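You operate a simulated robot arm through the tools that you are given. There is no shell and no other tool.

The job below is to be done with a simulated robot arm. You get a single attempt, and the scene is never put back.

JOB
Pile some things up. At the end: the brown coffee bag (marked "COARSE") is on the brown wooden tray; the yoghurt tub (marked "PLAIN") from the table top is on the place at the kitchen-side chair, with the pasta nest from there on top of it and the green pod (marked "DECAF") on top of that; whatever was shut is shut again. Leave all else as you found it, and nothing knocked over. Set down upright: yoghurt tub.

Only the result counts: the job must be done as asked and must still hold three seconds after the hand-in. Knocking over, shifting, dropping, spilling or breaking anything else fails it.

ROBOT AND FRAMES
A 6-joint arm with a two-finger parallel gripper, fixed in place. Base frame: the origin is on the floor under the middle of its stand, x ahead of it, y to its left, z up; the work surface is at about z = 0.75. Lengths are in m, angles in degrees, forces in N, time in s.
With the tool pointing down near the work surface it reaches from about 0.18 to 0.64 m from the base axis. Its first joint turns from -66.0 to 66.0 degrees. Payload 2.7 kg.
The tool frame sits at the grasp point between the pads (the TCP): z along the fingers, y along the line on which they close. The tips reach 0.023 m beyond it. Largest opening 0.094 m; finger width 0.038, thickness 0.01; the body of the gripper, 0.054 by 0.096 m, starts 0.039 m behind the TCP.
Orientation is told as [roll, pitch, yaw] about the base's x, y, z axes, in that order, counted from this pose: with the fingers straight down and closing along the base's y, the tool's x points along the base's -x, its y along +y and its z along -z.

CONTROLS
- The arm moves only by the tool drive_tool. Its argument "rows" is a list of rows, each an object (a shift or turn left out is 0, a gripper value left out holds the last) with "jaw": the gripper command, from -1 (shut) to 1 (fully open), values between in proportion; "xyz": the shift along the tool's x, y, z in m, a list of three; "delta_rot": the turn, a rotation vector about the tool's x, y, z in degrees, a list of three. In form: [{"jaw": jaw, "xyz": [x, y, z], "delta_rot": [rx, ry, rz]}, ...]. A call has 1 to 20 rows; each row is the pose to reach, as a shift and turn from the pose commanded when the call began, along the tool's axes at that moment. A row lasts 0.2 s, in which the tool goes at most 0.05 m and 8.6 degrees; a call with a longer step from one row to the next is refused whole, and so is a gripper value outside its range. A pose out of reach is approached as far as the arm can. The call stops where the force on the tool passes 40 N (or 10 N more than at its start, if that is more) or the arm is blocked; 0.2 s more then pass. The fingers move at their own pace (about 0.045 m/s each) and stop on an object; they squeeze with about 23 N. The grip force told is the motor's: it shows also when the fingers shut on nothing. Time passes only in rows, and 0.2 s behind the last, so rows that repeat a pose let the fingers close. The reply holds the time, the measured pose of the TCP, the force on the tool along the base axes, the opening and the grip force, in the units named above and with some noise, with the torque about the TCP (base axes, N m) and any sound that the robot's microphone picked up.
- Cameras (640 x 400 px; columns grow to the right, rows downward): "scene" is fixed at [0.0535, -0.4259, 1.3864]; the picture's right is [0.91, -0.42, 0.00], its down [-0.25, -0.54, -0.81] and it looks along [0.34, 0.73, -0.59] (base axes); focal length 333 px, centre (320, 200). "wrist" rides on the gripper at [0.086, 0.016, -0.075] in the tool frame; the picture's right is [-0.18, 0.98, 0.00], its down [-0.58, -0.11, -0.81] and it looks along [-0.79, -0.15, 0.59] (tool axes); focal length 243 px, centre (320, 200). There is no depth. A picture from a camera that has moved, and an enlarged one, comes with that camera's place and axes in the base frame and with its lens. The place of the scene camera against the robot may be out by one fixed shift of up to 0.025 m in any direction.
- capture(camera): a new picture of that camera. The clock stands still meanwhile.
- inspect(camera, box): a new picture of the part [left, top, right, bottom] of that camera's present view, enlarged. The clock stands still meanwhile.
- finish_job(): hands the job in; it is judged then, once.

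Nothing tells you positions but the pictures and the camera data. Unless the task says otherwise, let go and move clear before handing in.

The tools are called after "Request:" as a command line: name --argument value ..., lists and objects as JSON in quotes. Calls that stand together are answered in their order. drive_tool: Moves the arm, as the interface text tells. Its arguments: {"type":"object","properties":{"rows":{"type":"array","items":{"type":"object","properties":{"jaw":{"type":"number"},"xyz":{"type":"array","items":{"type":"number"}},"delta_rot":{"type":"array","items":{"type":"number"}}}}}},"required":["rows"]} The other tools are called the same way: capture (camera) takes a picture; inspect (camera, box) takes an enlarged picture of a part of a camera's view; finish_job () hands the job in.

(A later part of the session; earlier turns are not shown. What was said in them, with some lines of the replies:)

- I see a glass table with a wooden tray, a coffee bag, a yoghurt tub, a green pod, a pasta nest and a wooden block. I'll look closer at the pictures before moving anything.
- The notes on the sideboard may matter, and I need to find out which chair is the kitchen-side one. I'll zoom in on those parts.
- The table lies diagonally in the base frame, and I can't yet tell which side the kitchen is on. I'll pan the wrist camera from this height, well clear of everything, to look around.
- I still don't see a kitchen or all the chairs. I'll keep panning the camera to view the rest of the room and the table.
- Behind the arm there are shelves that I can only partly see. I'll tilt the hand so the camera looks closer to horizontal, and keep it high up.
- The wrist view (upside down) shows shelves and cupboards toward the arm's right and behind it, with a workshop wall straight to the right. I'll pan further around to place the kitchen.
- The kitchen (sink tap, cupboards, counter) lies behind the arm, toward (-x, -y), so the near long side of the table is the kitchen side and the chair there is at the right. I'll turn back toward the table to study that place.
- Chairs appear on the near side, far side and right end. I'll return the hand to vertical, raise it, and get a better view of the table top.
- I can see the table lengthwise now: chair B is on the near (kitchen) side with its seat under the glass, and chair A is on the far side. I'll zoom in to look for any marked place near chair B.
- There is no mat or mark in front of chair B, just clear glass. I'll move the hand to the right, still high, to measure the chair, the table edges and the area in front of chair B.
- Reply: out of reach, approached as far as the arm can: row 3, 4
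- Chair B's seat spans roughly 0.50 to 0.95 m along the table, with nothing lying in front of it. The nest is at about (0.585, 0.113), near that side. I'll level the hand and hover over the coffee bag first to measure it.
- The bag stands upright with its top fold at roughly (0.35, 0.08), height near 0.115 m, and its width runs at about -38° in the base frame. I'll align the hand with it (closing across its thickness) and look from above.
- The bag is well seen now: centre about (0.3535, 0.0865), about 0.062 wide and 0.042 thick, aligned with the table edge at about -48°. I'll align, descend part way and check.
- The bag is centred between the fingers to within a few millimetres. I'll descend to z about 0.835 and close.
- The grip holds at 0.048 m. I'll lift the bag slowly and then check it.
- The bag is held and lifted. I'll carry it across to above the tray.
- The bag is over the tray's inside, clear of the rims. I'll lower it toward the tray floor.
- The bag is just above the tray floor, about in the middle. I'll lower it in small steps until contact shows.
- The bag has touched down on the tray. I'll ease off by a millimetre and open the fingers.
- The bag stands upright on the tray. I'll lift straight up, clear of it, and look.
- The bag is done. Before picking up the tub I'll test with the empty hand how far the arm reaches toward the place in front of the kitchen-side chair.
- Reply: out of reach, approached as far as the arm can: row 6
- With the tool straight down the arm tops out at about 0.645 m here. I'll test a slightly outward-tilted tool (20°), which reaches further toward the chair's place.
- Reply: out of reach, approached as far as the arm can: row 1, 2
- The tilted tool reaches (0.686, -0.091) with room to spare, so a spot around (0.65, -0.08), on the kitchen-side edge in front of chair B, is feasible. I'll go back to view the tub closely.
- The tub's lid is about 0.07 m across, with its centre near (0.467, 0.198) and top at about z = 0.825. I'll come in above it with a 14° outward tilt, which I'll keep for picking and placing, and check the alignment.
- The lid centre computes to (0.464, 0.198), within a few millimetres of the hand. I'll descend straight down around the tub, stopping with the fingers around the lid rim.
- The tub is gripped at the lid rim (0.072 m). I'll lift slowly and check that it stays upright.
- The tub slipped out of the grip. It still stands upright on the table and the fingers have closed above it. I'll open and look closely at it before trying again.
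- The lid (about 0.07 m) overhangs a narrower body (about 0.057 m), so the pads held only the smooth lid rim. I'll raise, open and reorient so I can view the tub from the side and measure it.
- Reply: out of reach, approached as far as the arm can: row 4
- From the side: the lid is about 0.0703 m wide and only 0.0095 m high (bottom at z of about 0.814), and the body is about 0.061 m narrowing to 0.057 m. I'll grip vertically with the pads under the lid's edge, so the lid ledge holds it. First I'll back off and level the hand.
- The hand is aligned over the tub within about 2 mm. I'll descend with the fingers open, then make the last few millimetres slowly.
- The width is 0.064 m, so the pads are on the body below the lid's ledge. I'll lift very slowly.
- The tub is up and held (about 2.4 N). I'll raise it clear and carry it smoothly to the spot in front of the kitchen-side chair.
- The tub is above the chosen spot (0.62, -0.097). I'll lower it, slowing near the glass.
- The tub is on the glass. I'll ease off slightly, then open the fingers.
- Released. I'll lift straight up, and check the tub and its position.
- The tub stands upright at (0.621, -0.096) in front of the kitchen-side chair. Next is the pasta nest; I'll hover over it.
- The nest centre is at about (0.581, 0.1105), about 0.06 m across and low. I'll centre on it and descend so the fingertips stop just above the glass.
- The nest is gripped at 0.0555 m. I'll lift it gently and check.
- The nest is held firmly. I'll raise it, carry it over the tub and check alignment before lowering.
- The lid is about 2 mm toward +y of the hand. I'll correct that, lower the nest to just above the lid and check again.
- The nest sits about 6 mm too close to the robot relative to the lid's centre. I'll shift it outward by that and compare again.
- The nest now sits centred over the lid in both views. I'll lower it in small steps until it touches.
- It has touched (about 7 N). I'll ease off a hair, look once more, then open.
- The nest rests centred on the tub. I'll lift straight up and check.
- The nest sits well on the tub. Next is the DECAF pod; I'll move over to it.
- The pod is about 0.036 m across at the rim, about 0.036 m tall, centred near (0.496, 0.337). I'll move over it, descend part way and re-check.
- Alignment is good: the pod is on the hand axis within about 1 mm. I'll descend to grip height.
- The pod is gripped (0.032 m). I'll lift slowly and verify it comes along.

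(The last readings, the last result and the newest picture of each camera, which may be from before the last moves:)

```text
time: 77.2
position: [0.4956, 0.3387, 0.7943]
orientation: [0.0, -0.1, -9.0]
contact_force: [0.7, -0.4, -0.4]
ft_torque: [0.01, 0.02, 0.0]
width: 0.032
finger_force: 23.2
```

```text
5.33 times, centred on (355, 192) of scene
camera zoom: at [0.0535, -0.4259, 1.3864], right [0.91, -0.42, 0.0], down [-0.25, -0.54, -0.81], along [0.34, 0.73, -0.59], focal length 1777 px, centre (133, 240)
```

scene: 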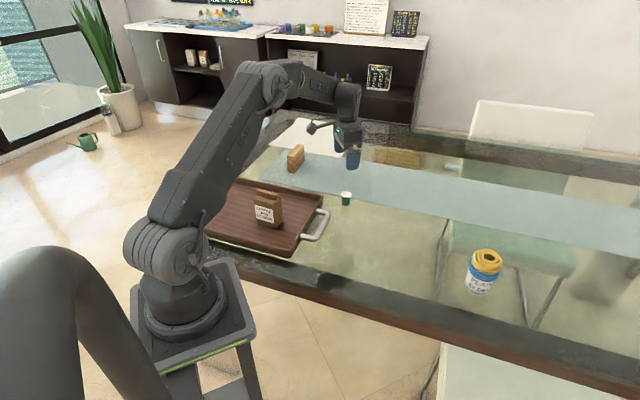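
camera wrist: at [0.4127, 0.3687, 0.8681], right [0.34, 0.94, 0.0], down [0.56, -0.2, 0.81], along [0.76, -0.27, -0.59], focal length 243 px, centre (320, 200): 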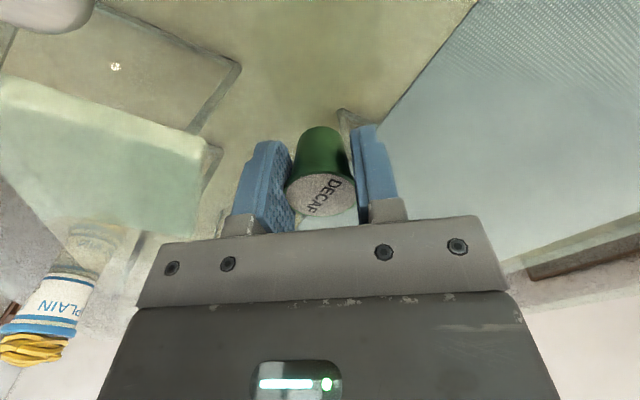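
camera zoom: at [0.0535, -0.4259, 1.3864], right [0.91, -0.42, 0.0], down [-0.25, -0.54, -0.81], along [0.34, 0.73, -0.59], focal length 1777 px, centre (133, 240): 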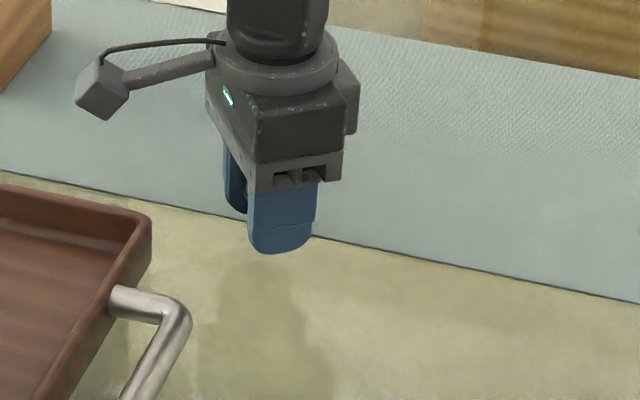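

The pod is held. I'll raise it and carry it over the stack.

Request:
drive_tool --rows '[{"xyz": [0, 0, -0.02]}, {"xyz": [0, 0, -0.05]}, {"xyz": [0, 0, -0.085]}, {"xyz": [0, 0, -0.115]}, {"xyz": [0, 0, -0.136]}]'

Request:
drive_tool --rows '[{"xyz": [-0.006, -0.012, 0]}, {"xyz": [-0.018, -0.037, 0]}, {"xyz": [-0.036, -0.074, 0]}, {"xyz": [-0.054, -0.111, 0]}, {"xyz": [-0.072, -0.148, 0]}, {"xyz": [-0.09, -0.185, 0]}, {"xyz": [-0.108, -0.222, 0]}, {"xyz": [-0.126, -0.259, 0]}, {"xyz": [-0.144, -0.296, 0]}, {"xyz": [-0.162, -0.333, 0]}, {"xyz": [-0.178, -0.366, 0]}, {"xyz": [-0.19, -0.39, 0]}, {"xyz": [-0.1984, -0.4075, 0]}]'

Request:
capture --camera "wrist"

Request:
inspect --camera "wrist" --box '[230, 30, 410, 150]'

Request:
inspect --camera "scene" --box '[440, 210, 540, 300]'

```text
time: 78.4
position: [0.4953, 0.3372, 0.93]
orientation: [0.0, -0.1, -9.0]
contact_force: [-0.2, -0.5, 0.4]
ft_torque: [0.01, 0.02, 0.0]
width: 0.0321
finger_force: 23.0
```

```text
time: 81.2
position: [0.6279, -0.0942, 0.9324]
orientation: [0.1, -0.1, -8.9]
contact_force: [-0.2, 0.5, -0.7]
ft_torque: [-0.01, -0.02, -0.02]
width: 0.0321
finger_force: 23.4
```

```text
taken
camera wrist: at [0.545, -0.0642, 1.0067], right [0.34, 0.94, 0.0], down [0.56, -0.2, 0.81], along [0.76, -0.27, -0.59], focal length 243 px, centre (320, 200)
```

wrist: 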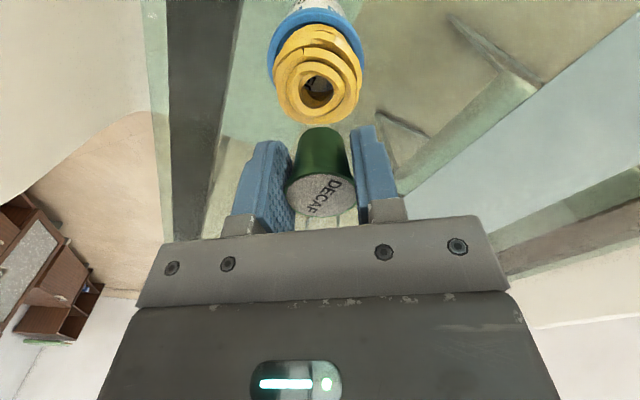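

```text
3.33 times, centred on (320, 90) of wrist
camera zoom: at [0.545, -0.0642, 1.0067], right [0.34, 0.94, 0.0], down [0.56, -0.2, 0.81], along [0.76, -0.27, -0.59], focal length 809 px, centre (320, 567)
```

zoom: 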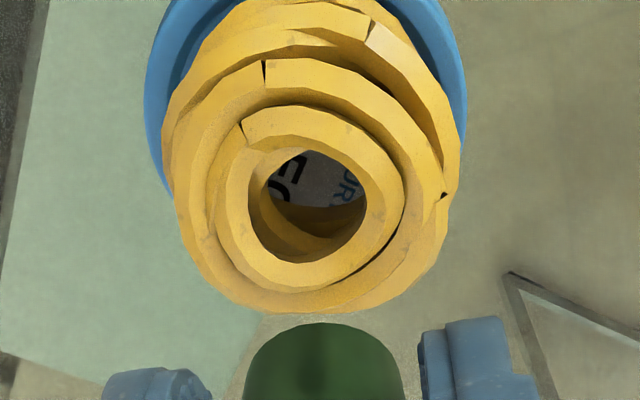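

```text
4.44 times, centred on (490, 255) of scene
camera zoom: at [0.0535, -0.4259, 1.3864], right [0.91, -0.42, 0.0], down [-0.25, -0.54, -0.81], along [0.34, 0.73, -0.59], focal length 1480 px, centre (-436, -44)
```

zoom: 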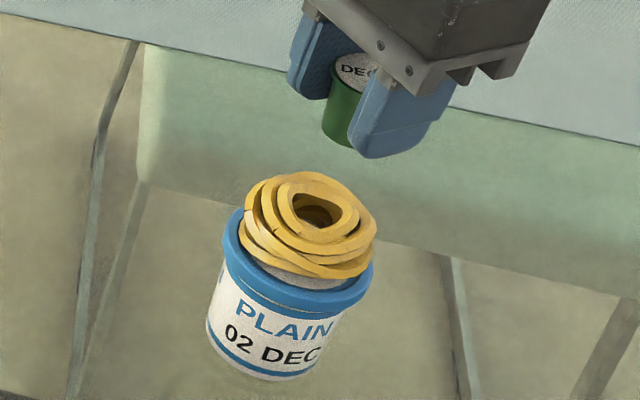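

The nest's hole is about 2.5 mm to one side of the pod's axis. I'll correct that and lower part way to compare both views.

Request:
drive_tool --rows '[{"xyz": [0, -0.0025, 0.012]}, {"xyz": [0, -0.0025, 0.024]}, {"xyz": [0, -0.0025, 0.032]}]'

Request:
inspect --camera "wrist" --box '[230, 60, 410, 200]'

Request:
inspect --camera "scene" --box '[460, 215, 530, 275]'

```text
time: 82.0
position: [0.6269, -0.0968, 0.8988]
orientation: [0.1, -0.1, -9.1]
contact_force: [-0.4, -1.1, 0.2]
ft_torque: [-0.04, 0.0, -0.02]
width: 0.0321
finger_force: 22.8
```

```text
2.86 times, centred on (320, 130) of wrist
camera zoom: at [0.5444, -0.0669, 0.9727], right [0.34, 0.94, 0.0], down [0.56, -0.2, 0.81], along [0.76, -0.27, -0.59], focal length 693 px, centre (320, 400)
```

zoom: 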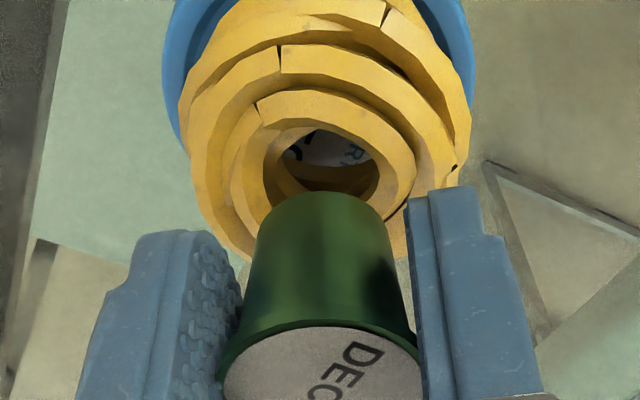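

```text
6.67 times, centred on (495, 245) of scene
camera zoom: at [0.0535, -0.4259, 1.3864], right [0.91, -0.42, 0.0], down [-0.25, -0.54, -0.81], along [0.34, 0.73, -0.59], focal length 2221 px, centre (-847, -100)
```

zoom: 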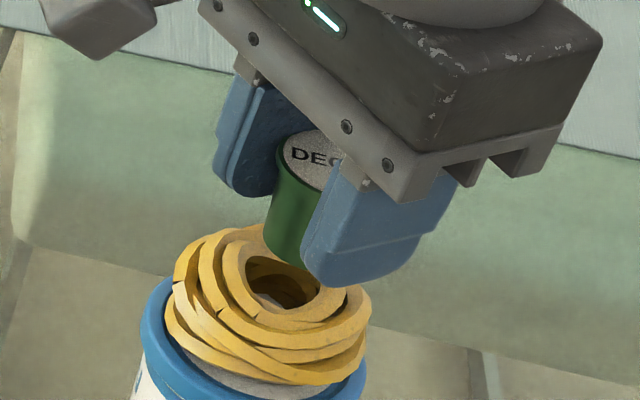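

Request:
drive_tool --rows '[{"xyz": [0.0015, 0, 0.004]}, {"xyz": [0.0015, 0, 0.008]}]'

Request:
inspect --camera "wrist" --box '[230, 60, 410, 200]'

Request:
inspect --camera "scene" --box '[460, 215, 530, 275]'

```text
time: 82.6
position: [0.6258, -0.0967, 0.8908]
orientation: [0.1, -0.1, -9.0]
contact_force: [0.6, 0.2, 0.2]
ft_torque: [-0.03, -0.02, -0.02]
width: 0.0322
finger_force: 23.8
```

```text
2.86 times, centred on (320, 130) of wrist
camera zoom: at [0.5434, -0.0666, 0.9643], right [0.34, 0.94, 0.0], down [0.56, -0.2, 0.81], along [0.76, -0.27, -0.59], focal length 693 px, centre (320, 400)
```

zoom: 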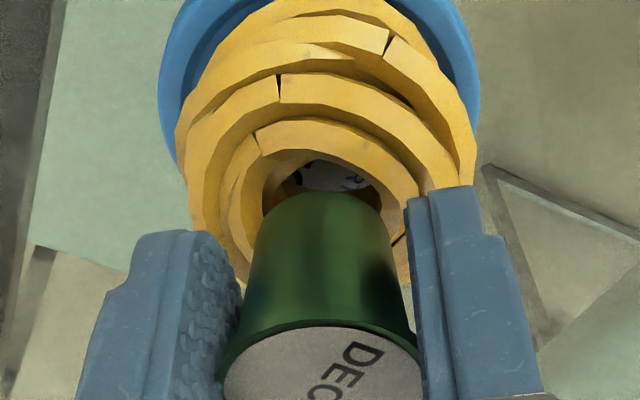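

```text
6.67 times, centred on (495, 245) of scene
camera zoom: at [0.0535, -0.4259, 1.3864], right [0.91, -0.42, 0.0], down [-0.25, -0.54, -0.81], along [0.34, 0.73, -0.59], focal length 2221 px, centre (-847, -100)
```

zoom: 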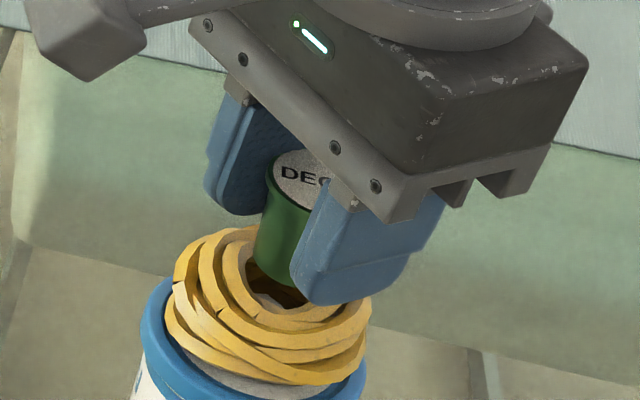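

The pod is lined up over the nest's top ring. I'll lower in small steps until contact.

Request:
drive_tool --rows '[{"xyz": [0, 0, 0.0015]}, {"xyz": [0, 0, 0.003]}]'

Request:
drive_tool --rows '[{"xyz": [0, 0, 0.0007]}, {"xyz": [0, 0, 0.0015]}]'

```text
time: 83.2
position: [0.6265, -0.0961, 0.8869]
orientation: [0.1, -0.1, -9.1]
contact_force: [0.6, 0.5, -0.2]
ft_torque: [0.0, 0.01, 0.0]
width: 0.0323
finger_force: 23.1
```

```text
time: 83.8
position: [0.6262, -0.097, 0.8869]
orientation: [0.2, -0.2, -9.1]
contact_force: [-0.5, 0.3, 2.9]
ft_torque: [-0.01, -0.02, 0.01]
width: 0.032
finger_force: 23.4
```

Request:
inspect --camera "scene" --box '[460, 215, 530, 275]'

Request:
inspect --camera "wrist" --box '[230, 60, 410, 200]'

Request:
drive_tool --rows '[{"xyz": [0, 0, 0.0005]}]'

```text
6.67 times, centred on (495, 245) of scene
camera zoom: at [0.0535, -0.4259, 1.3864], right [0.91, -0.42, 0.0], down [-0.25, -0.54, -0.81], along [0.34, 0.73, -0.59], focal length 2221 px, centre (-847, -100)
```

zoom: 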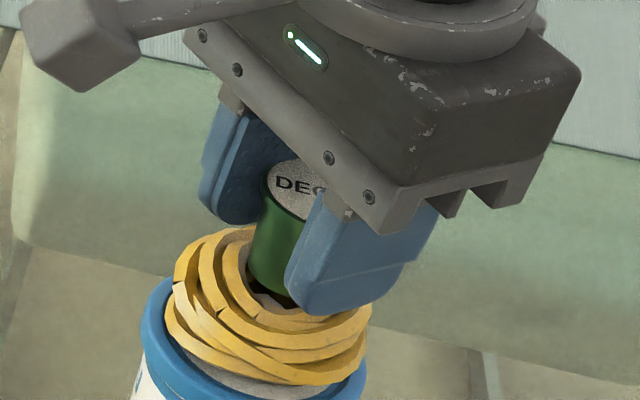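

```text
2.86 times, centred on (320, 130) of wrist
camera zoom: at [0.5424, -0.0667, 0.9604], right [0.34, 0.94, 0.0], down [0.55, -0.2, 0.81], along [0.76, -0.27, -0.59], focal length 693 px, centre (320, 400)
```

zoom: 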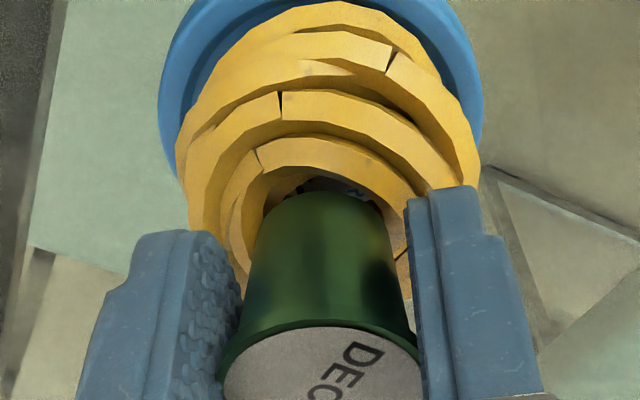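

```text
time: 84.2
position: [0.6262, -0.0982, 0.886]
orientation: [0.1, -0.2, -9.0]
contact_force: [-0.3, 0.4, 5.2]
ft_torque: [0.03, -0.02, 0.0]
width: 0.0322
finger_force: 23.1
```

Request:
inspect --camera "scene" --box '[475, 225, 515, 260]'

```text
11.43 times, centred on (495, 242) of scene
camera zoom: at [0.0534, -0.4259, 1.3865], right [0.91, -0.42, 0.0], down [-0.25, -0.54, -0.81], along [0.34, 0.73, -0.59], focal length 3807 px, centre (-1680, -286)
```

zoom: 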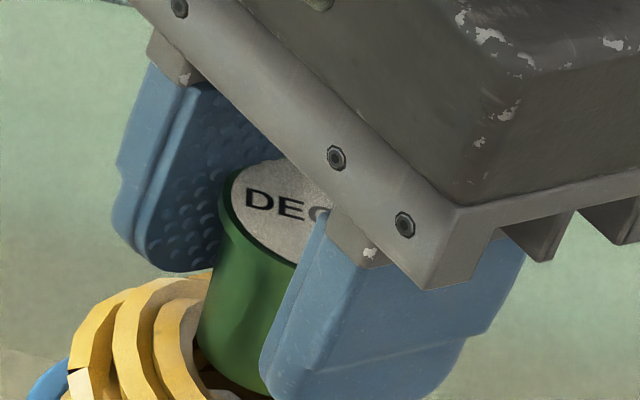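

Request:
inspect --camera "scene" --box '[470, 240, 520, 275]'

Request:
capture --camera "wrist"

```text
11.43 times, centred on (495, 258) of scene
camera zoom: at [0.0534, -0.4259, 1.3865], right [0.91, -0.42, 0.0], down [-0.25, -0.54, -0.81], along [0.34, 0.73, -0.59], focal length 3807 px, centre (-1680, -457)
```

zoom: 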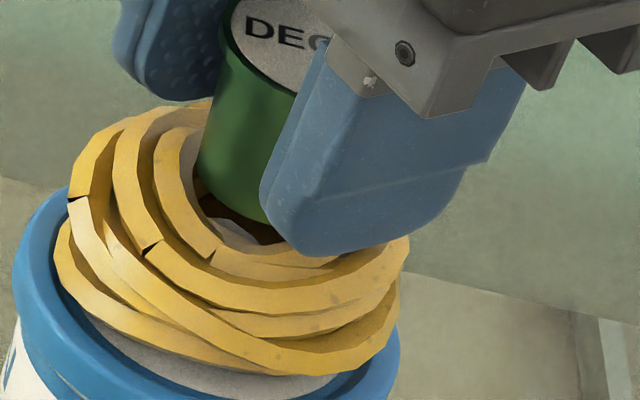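

```text
taken
camera wrist: at [0.5425, -0.0669, 0.9602], right [0.34, 0.94, 0.0], down [0.55, -0.2, 0.81], along [0.76, -0.27, -0.59], focal length 243 px, centre (320, 200)
```

wrist: 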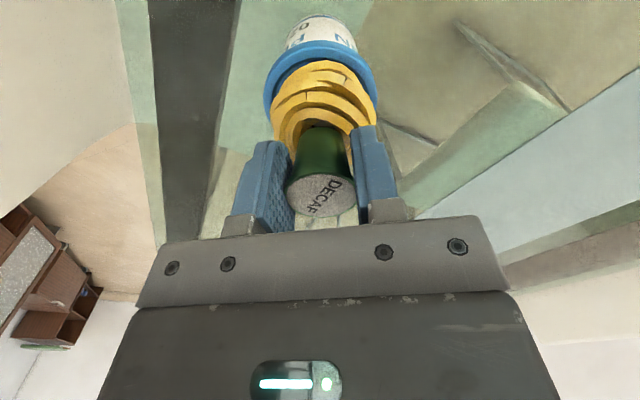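

The pod touches something at about 5 N, but one side of the nest's top ring still shows a gap under the pod, so the ring may slope. I'll lift the pod a little and study the nest's top before releasing.

Request:
drive_tool --rows '[{"xyz": [0, 0, -0.005]}, {"xyz": [0, 0, -0.02]}, {"xyz": [0, 0, -0.04]}, {"xyz": [0.03, 0.02, -0.06]}, {"xyz": [0.06, 0.05, -0.07]}]'

Request:
inspect --camera "scene" --box '[465, 235, 515, 275]'

Request:
capture --camera "wrist"

```text
time: 85.4
position: [0.5728, -0.039, 0.9564]
orientation: [0.1, -0.1, -9.0]
contact_force: [-0.9, 0.7, 0.2]
ft_torque: [0.01, -0.03, -0.01]
width: 0.0321
finger_force: 23.0
```

```text
10.00 times, centred on (490, 255) of scene
camera zoom: at [0.0535, -0.426, 1.3864], right [0.91, -0.42, 0.0], down [-0.25, -0.54, -0.81], along [0.34, 0.73, -0.59], focal length 3331 px, centre (-1380, -350)
```

zoom: 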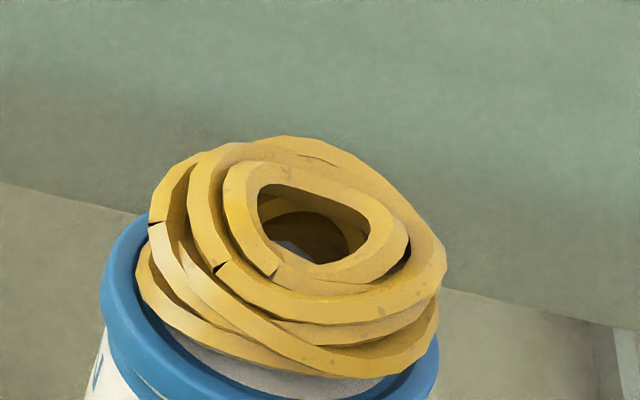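

```text
taken
camera wrist: at [0.4901, -0.0081, 1.0295], right [0.34, 0.94, 0.0], down [0.56, -0.2, 0.81], along [0.76, -0.27, -0.59], focal length 243 px, centre (320, 200)
```

wrist: 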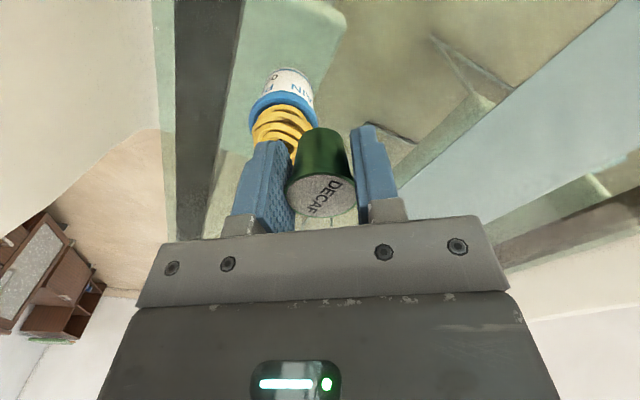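

The stack is intact. The nest's central hole is about the same size as the pod's base, so I want the pod truly centred: a 2 mm shift toward the robot. I'll go back over it and compare again.

Request:
drive_tool --rows '[{"xyz": [-0.03, -0.025, 0]}, {"xyz": [-0.058, -0.0507, 0.005]}, {"xyz": [-0.058, -0.0507, 0.03]}, {"xyz": [-0.058, -0.0507, 0.05]}, {"xyz": [-0.058, -0.0507, 0.063]}]'

Request:
inspect --camera "scene" --box '[465, 235, 515, 275]'

Request:
inspect --camera "wrist" --box '[250, 80, 390, 170]'

```text
time: 86.6
position: [0.6253, -0.0972, 0.8921]
orientation: [0.0, -0.1, -9.0]
contact_force: [-0.6, 0.0, 0.7]
ft_torque: [-0.03, -0.01, 0.01]
width: 0.0321
finger_force: 23.0
```

```text
10.00 times, centred on (490, 255) of scene
camera zoom: at [0.0535, -0.4259, 1.3864], right [0.91, -0.42, 0.0], down [-0.25, -0.54, -0.81], along [0.34, 0.73, -0.59], focal length 3331 px, centre (-1380, -350)
```

zoom: 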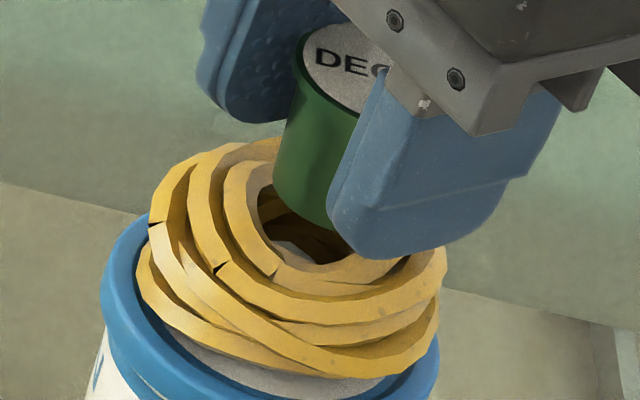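

```text
4.44 times, centred on (320, 125) of wrist
camera zoom: at [0.5418, -0.068, 0.9663], right [0.34, 0.94, 0.0], down [0.56, -0.2, 0.81], along [0.76, -0.27, -0.59], focal length 1078 px, centre (320, 533)
```

zoom: 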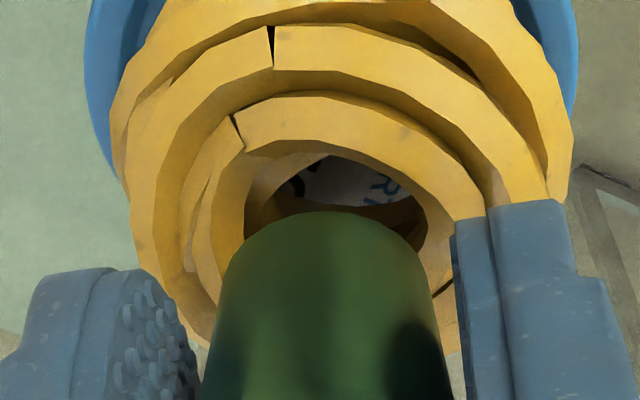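

Measured more carefully, the pod's base (about 0.021 m) is now centred over the nest's hole within about 1 mm. I'll lower it gently until it seats.

Request:
drive_tool --rows '[{"xyz": [0, 0, 0.002]}, {"xyz": [0, 0, 0.004]}, {"xyz": [0, 0, 0.005]}]'

Request:
drive_tool --rows '[{"xyz": [0, 0, 0.0005]}, {"xyz": [0, 0, 0.001]}]'

```text
time: 87.4
position: [0.624, -0.0992, 0.8863]
orientation: [0.0, -0.1, -9.0]
contact_force: [0.4, -0.8, -0.8]
ft_torque: [0.01, 0.02, -0.01]
width: 0.032
finger_force: 23.1
```

```text
time: 88.0
position: [0.6237, -0.0994, 0.8864]
orientation: [0.1, -0.2, -9.1]
contact_force: [-0.9, -1.0, 3.8]
ft_torque: [0.01, 0.01, -0.04]
width: 0.0322
finger_force: 23.4
```

Request:
inspect --camera "scene" --box '[465, 235, 515, 275]'

Request:
inspect --camera "wrist" --box '[250, 80, 390, 170]'

```text
10.00 times, centred on (490, 255) of scene
camera zoom: at [0.0534, -0.4259, 1.3864], right [0.91, -0.42, 0.0], down [-0.25, -0.54, -0.81], along [0.34, 0.73, -0.59], focal length 3331 px, centre (-1380, -350)
```

zoom: 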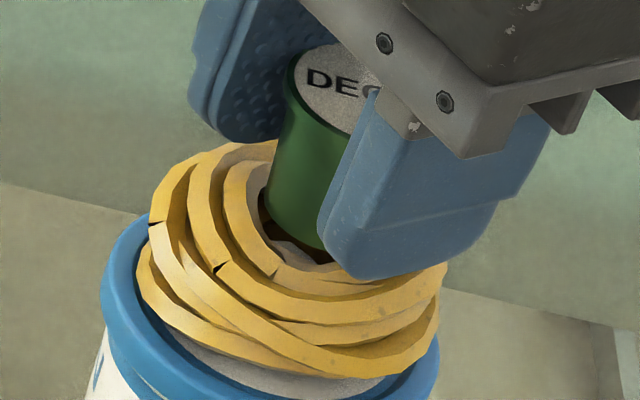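

```text
4.44 times, centred on (320, 125) of wrist
camera zoom: at [0.5412, -0.0681, 0.9602], right [0.34, 0.94, 0.0], down [0.55, -0.2, 0.81], along [0.76, -0.27, -0.59], focal length 1078 px, centre (320, 533)
```

zoom: 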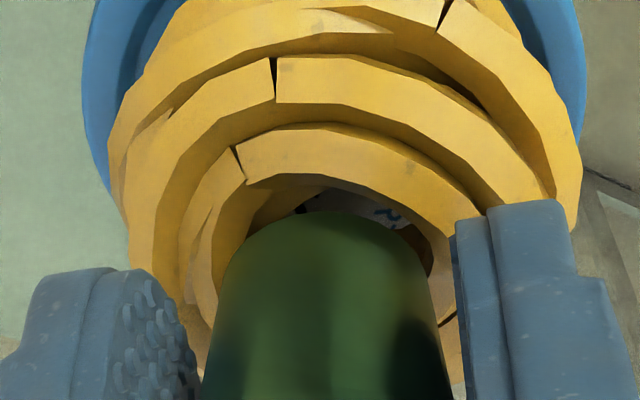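

The pod is centred and in contact (about 4 N). I'll relieve the pressure slightly and open the fingers.

Request:
drive_tool --rows '[{"xyz": [0, 0, -0.0004]}, {"jaw": -0.1, "xyz": [0, 0, -0.0004]}, {"jaw": -0.1, "xyz": [0, 0, -0.0004]}, {"jaw": 0.2, "xyz": [0, 0, -0.0004]}, {"jaw": 0.2, "xyz": [0, 0, -0.0004]}]'

Request:
inspect --camera "scene" --box '[465, 235, 515, 275]'

Request:
capture --camera "wrist"

```text
time: 89.2
position: [0.6232, -0.0987, 0.887]
orientation: [0.1, -0.1, -9.1]
contact_force: [0.4, 0.3, 0.7]
ft_torque: [0.0, 0.0, 0.01]
width: 0.0562
finger_force: 0.1
```

```text
10.00 times, centred on (490, 255) of scene
camera zoom: at [0.0535, -0.4259, 1.3864], right [0.91, -0.42, 0.0], down [-0.25, -0.54, -0.81], along [0.34, 0.73, -0.59], focal length 3331 px, centre (-1380, -350)
```

zoom: 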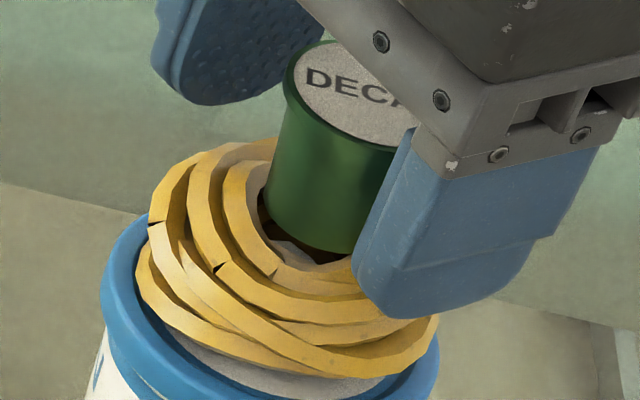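

```text
taken
camera wrist: at [0.541, -0.0675, 0.9603], right [0.34, 0.94, 0.0], down [0.56, -0.2, 0.81], along [0.76, -0.27, -0.59], focal length 243 px, centre (320, 200)
```

wrist: 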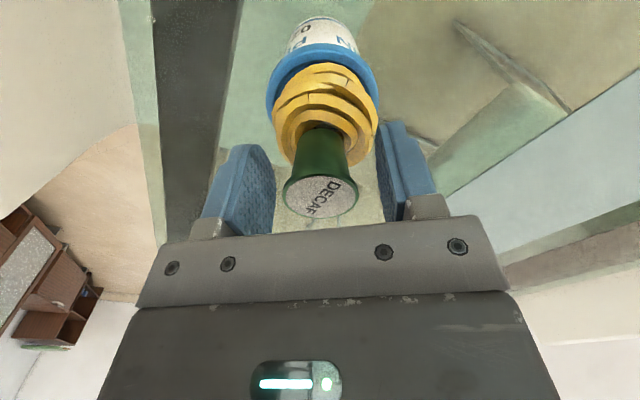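

The pod stands upright on the nest. I'll open fully and rise straight up, clear of the stack.

Request:
drive_tool --rows '[{"jaw": 0.8}, {"jaw": 0.8}, {"xyz": [0, 0, -0.008]}, {"xyz": [0, 0, -0.025]}, {"xyz": [0, 0, -0.05]}, {"xyz": [0, 0, -0.085]}]'

Request:
capture --camera "wrist"

Request:
inspect --camera "scene" --box '[440, 215, 540, 300]'

Request:
capture --camera "scene"

```text
time: 90.6
position: [0.6243, -0.1, 0.9745]
orientation: [0.1, -0.1, -9.0]
contact_force: [0.7, 0.6, -0.2]
ft_torque: [0.05, 0.0, 0.04]
width: 0.0847
finger_force: 0.0
```

```text
taken
camera wrist: at [0.5413, -0.07, 1.0479], right [0.34, 0.94, 0.0], down [0.56, -0.2, 0.81], along [0.76, -0.27, -0.59], focal length 243 px, centre (320, 200)
```

wrist: 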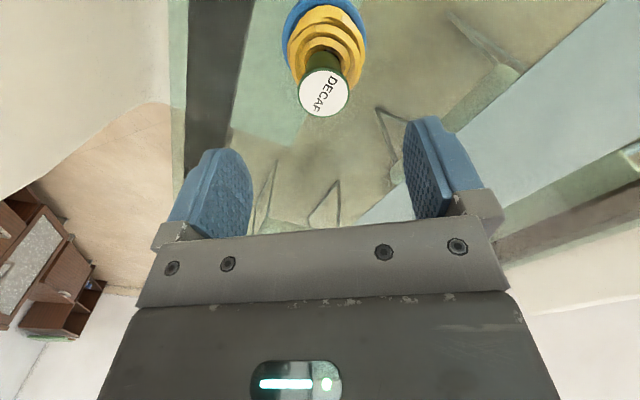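

```text
4.71 times, centred on (490, 258) of scene
camera zoom: at [0.0535, -0.4259, 1.3864], right [0.91, -0.42, 0.0], down [-0.25, -0.54, -0.81], along [0.34, 0.73, -0.59], focal length 1568 px, centre (-480, -71)
```

zoom: 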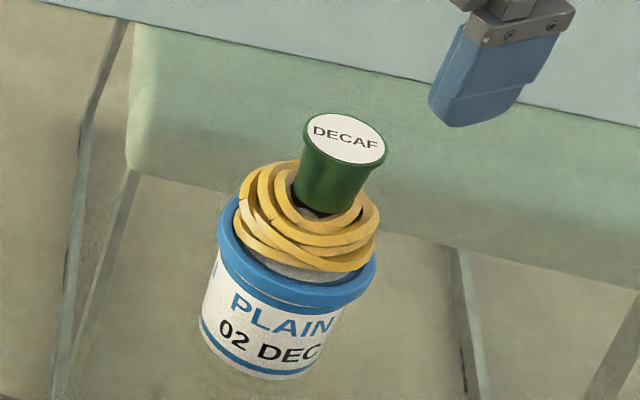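

```text
taken
```

scene: 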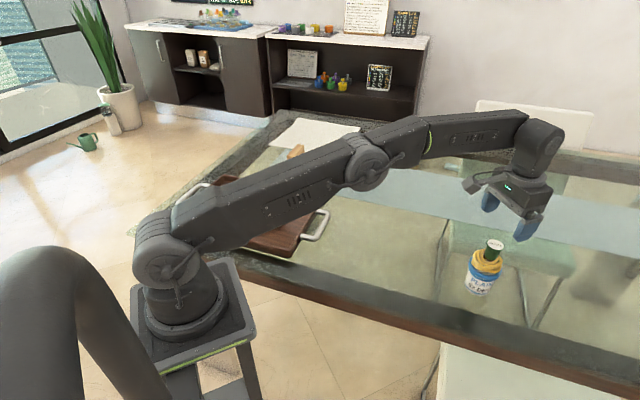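

The stack of tub, nest and pod stands upright, and the coffee bag is on the tray. I'll bring the arm back to a neutral pose well clear and take final looks.

Request:
drive_tool --rows '[{"xyz": [0, 0, -0.03]}, {"xyz": [0.035, 0.012, -0.05]}, {"xyz": [0.075, 0.026, -0.063]}, {"xyz": [0.118, 0.041, -0.063]}, {"xyz": [0.16, 0.056, -0.063]}, {"xyz": [0.203, 0.071, -0.063]}, {"xyz": [0.245, 0.0854, -0.063]}]'

Request:
capture --camera "scene"

Request:
inspect --camera "scene" --box '[180, 130, 380, 270]'

Request:
inspect --camera "scene" --box '[440, 215, 540, 300]'

Request:
capture --camera "wrist"

```text
time: 92.2
position: [0.3957, 0.0227, 1.0338]
orientation: [0.1, -0.1, -9.1]
contact_force: [-0.4, -0.2, -0.3]
ft_torque: [0.0, 0.0, 0.0]
width: 0.0847
finger_force: 0.1
```

```text
taken
```

scene: 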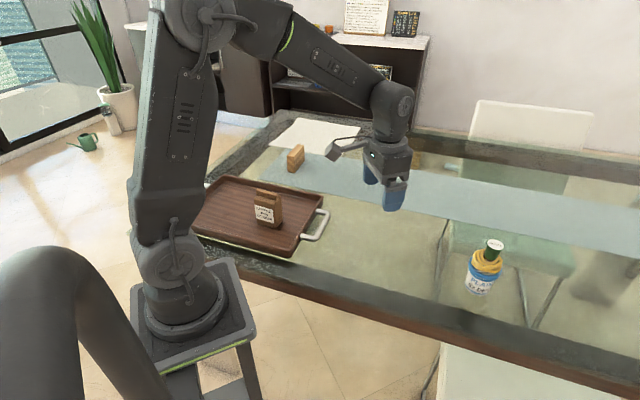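

```text
2.86 times, centred on (280, 200) of scene
camera zoom: at [0.0535, -0.4259, 1.3864], right [0.91, -0.42, 0.0], down [-0.25, -0.54, -0.81], along [0.34, 0.73, -0.59], focal length 952 px, centre (434, 200)
```

zoom: 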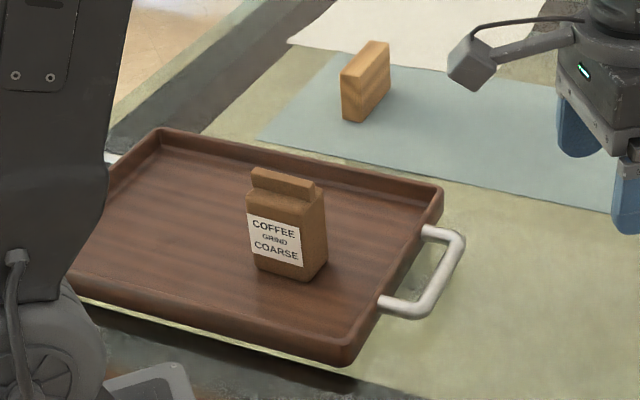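

```text
4.71 times, centred on (490, 258) of scene
camera zoom: at [0.0535, -0.4259, 1.3864], right [0.91, -0.42, 0.0], down [-0.25, -0.54, -0.81], along [0.34, 0.73, -0.59], focal length 1568 px, centre (-480, -71)
```

zoom: 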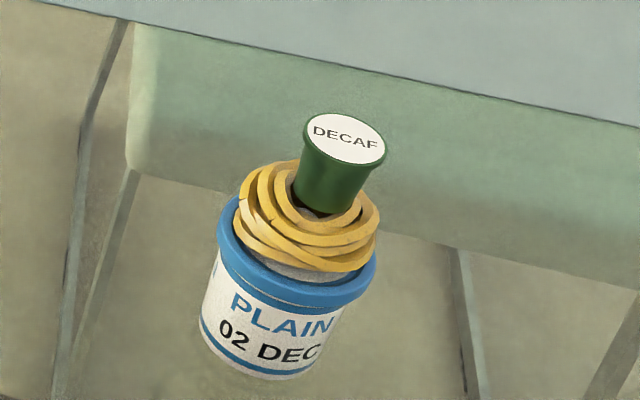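

```text
taken
camera wrist: at [0.3131, 0.0539, 1.1085], right [0.34, 0.94, 0.0], down [0.56, -0.2, 0.81], along [0.76, -0.27, -0.59], focal length 243 px, centre (320, 200)
```

wrist: 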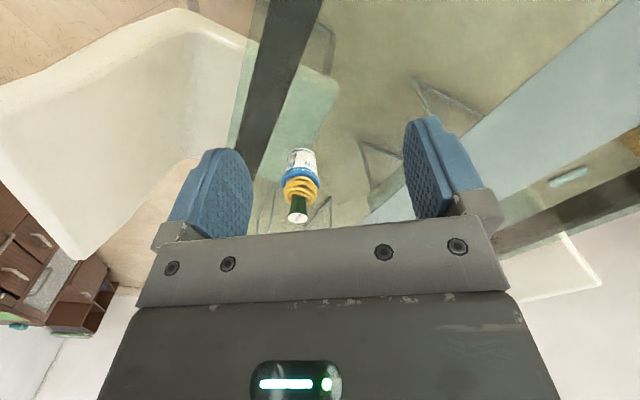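

The coffee bag stands on the brown tray. The yoghurt tub stands upright in front of the kitchen-side chair, with the pasta nest on it and the DECAF pod on top of that. I never opened anything, so nothing needs shutting, and everything else is where it was. The arm is clear, and the stack looks the same as just after I let go, so I'm handing in.

The exact bounds of the chair's place are my own reading: there was no mat or mark on the glass, so I put the stack at the chair's left edge, about as far as the arm could place the tub.

Request:
finish_job

```text
The job is handed in.
```

I handed the job in with everything set down as asked. The one thing I can't be sure of is where the place at the kitchen-side chair begins and ends.

- **Coffee bag:** the bag marked "COARSE" stands upright on the brown wooden tray.
- **Stack:** the yoghurt tub marked "PLAIN" stands upright on the table at the kitchen-side chair. The pasta nest is on top of it, and the green "DECAF" pod is on the nest. On my first try the tub slipped out of the grip as I lifted. It stayed standing, and I picked it up again from under the lid.
- **Where the stack is:** nothing on the glass marks the place. I took the kitchen-side chair to be the one on the near long side of the table. The tub is in front of the left edge of that chair's seat, about 13 cm in from the table edge. That was about as far as the arm could set the tub down, so if the place is only the middle of that chair's setting, the stack would be off it.
- **Everything else:** I opened nothing, so nothing needed shutting. In the last pictures nothing was knocked over and nothing else had moved. The stack looked unchanged in the last pictures, about 1.5 s after the arm rose clear of it.
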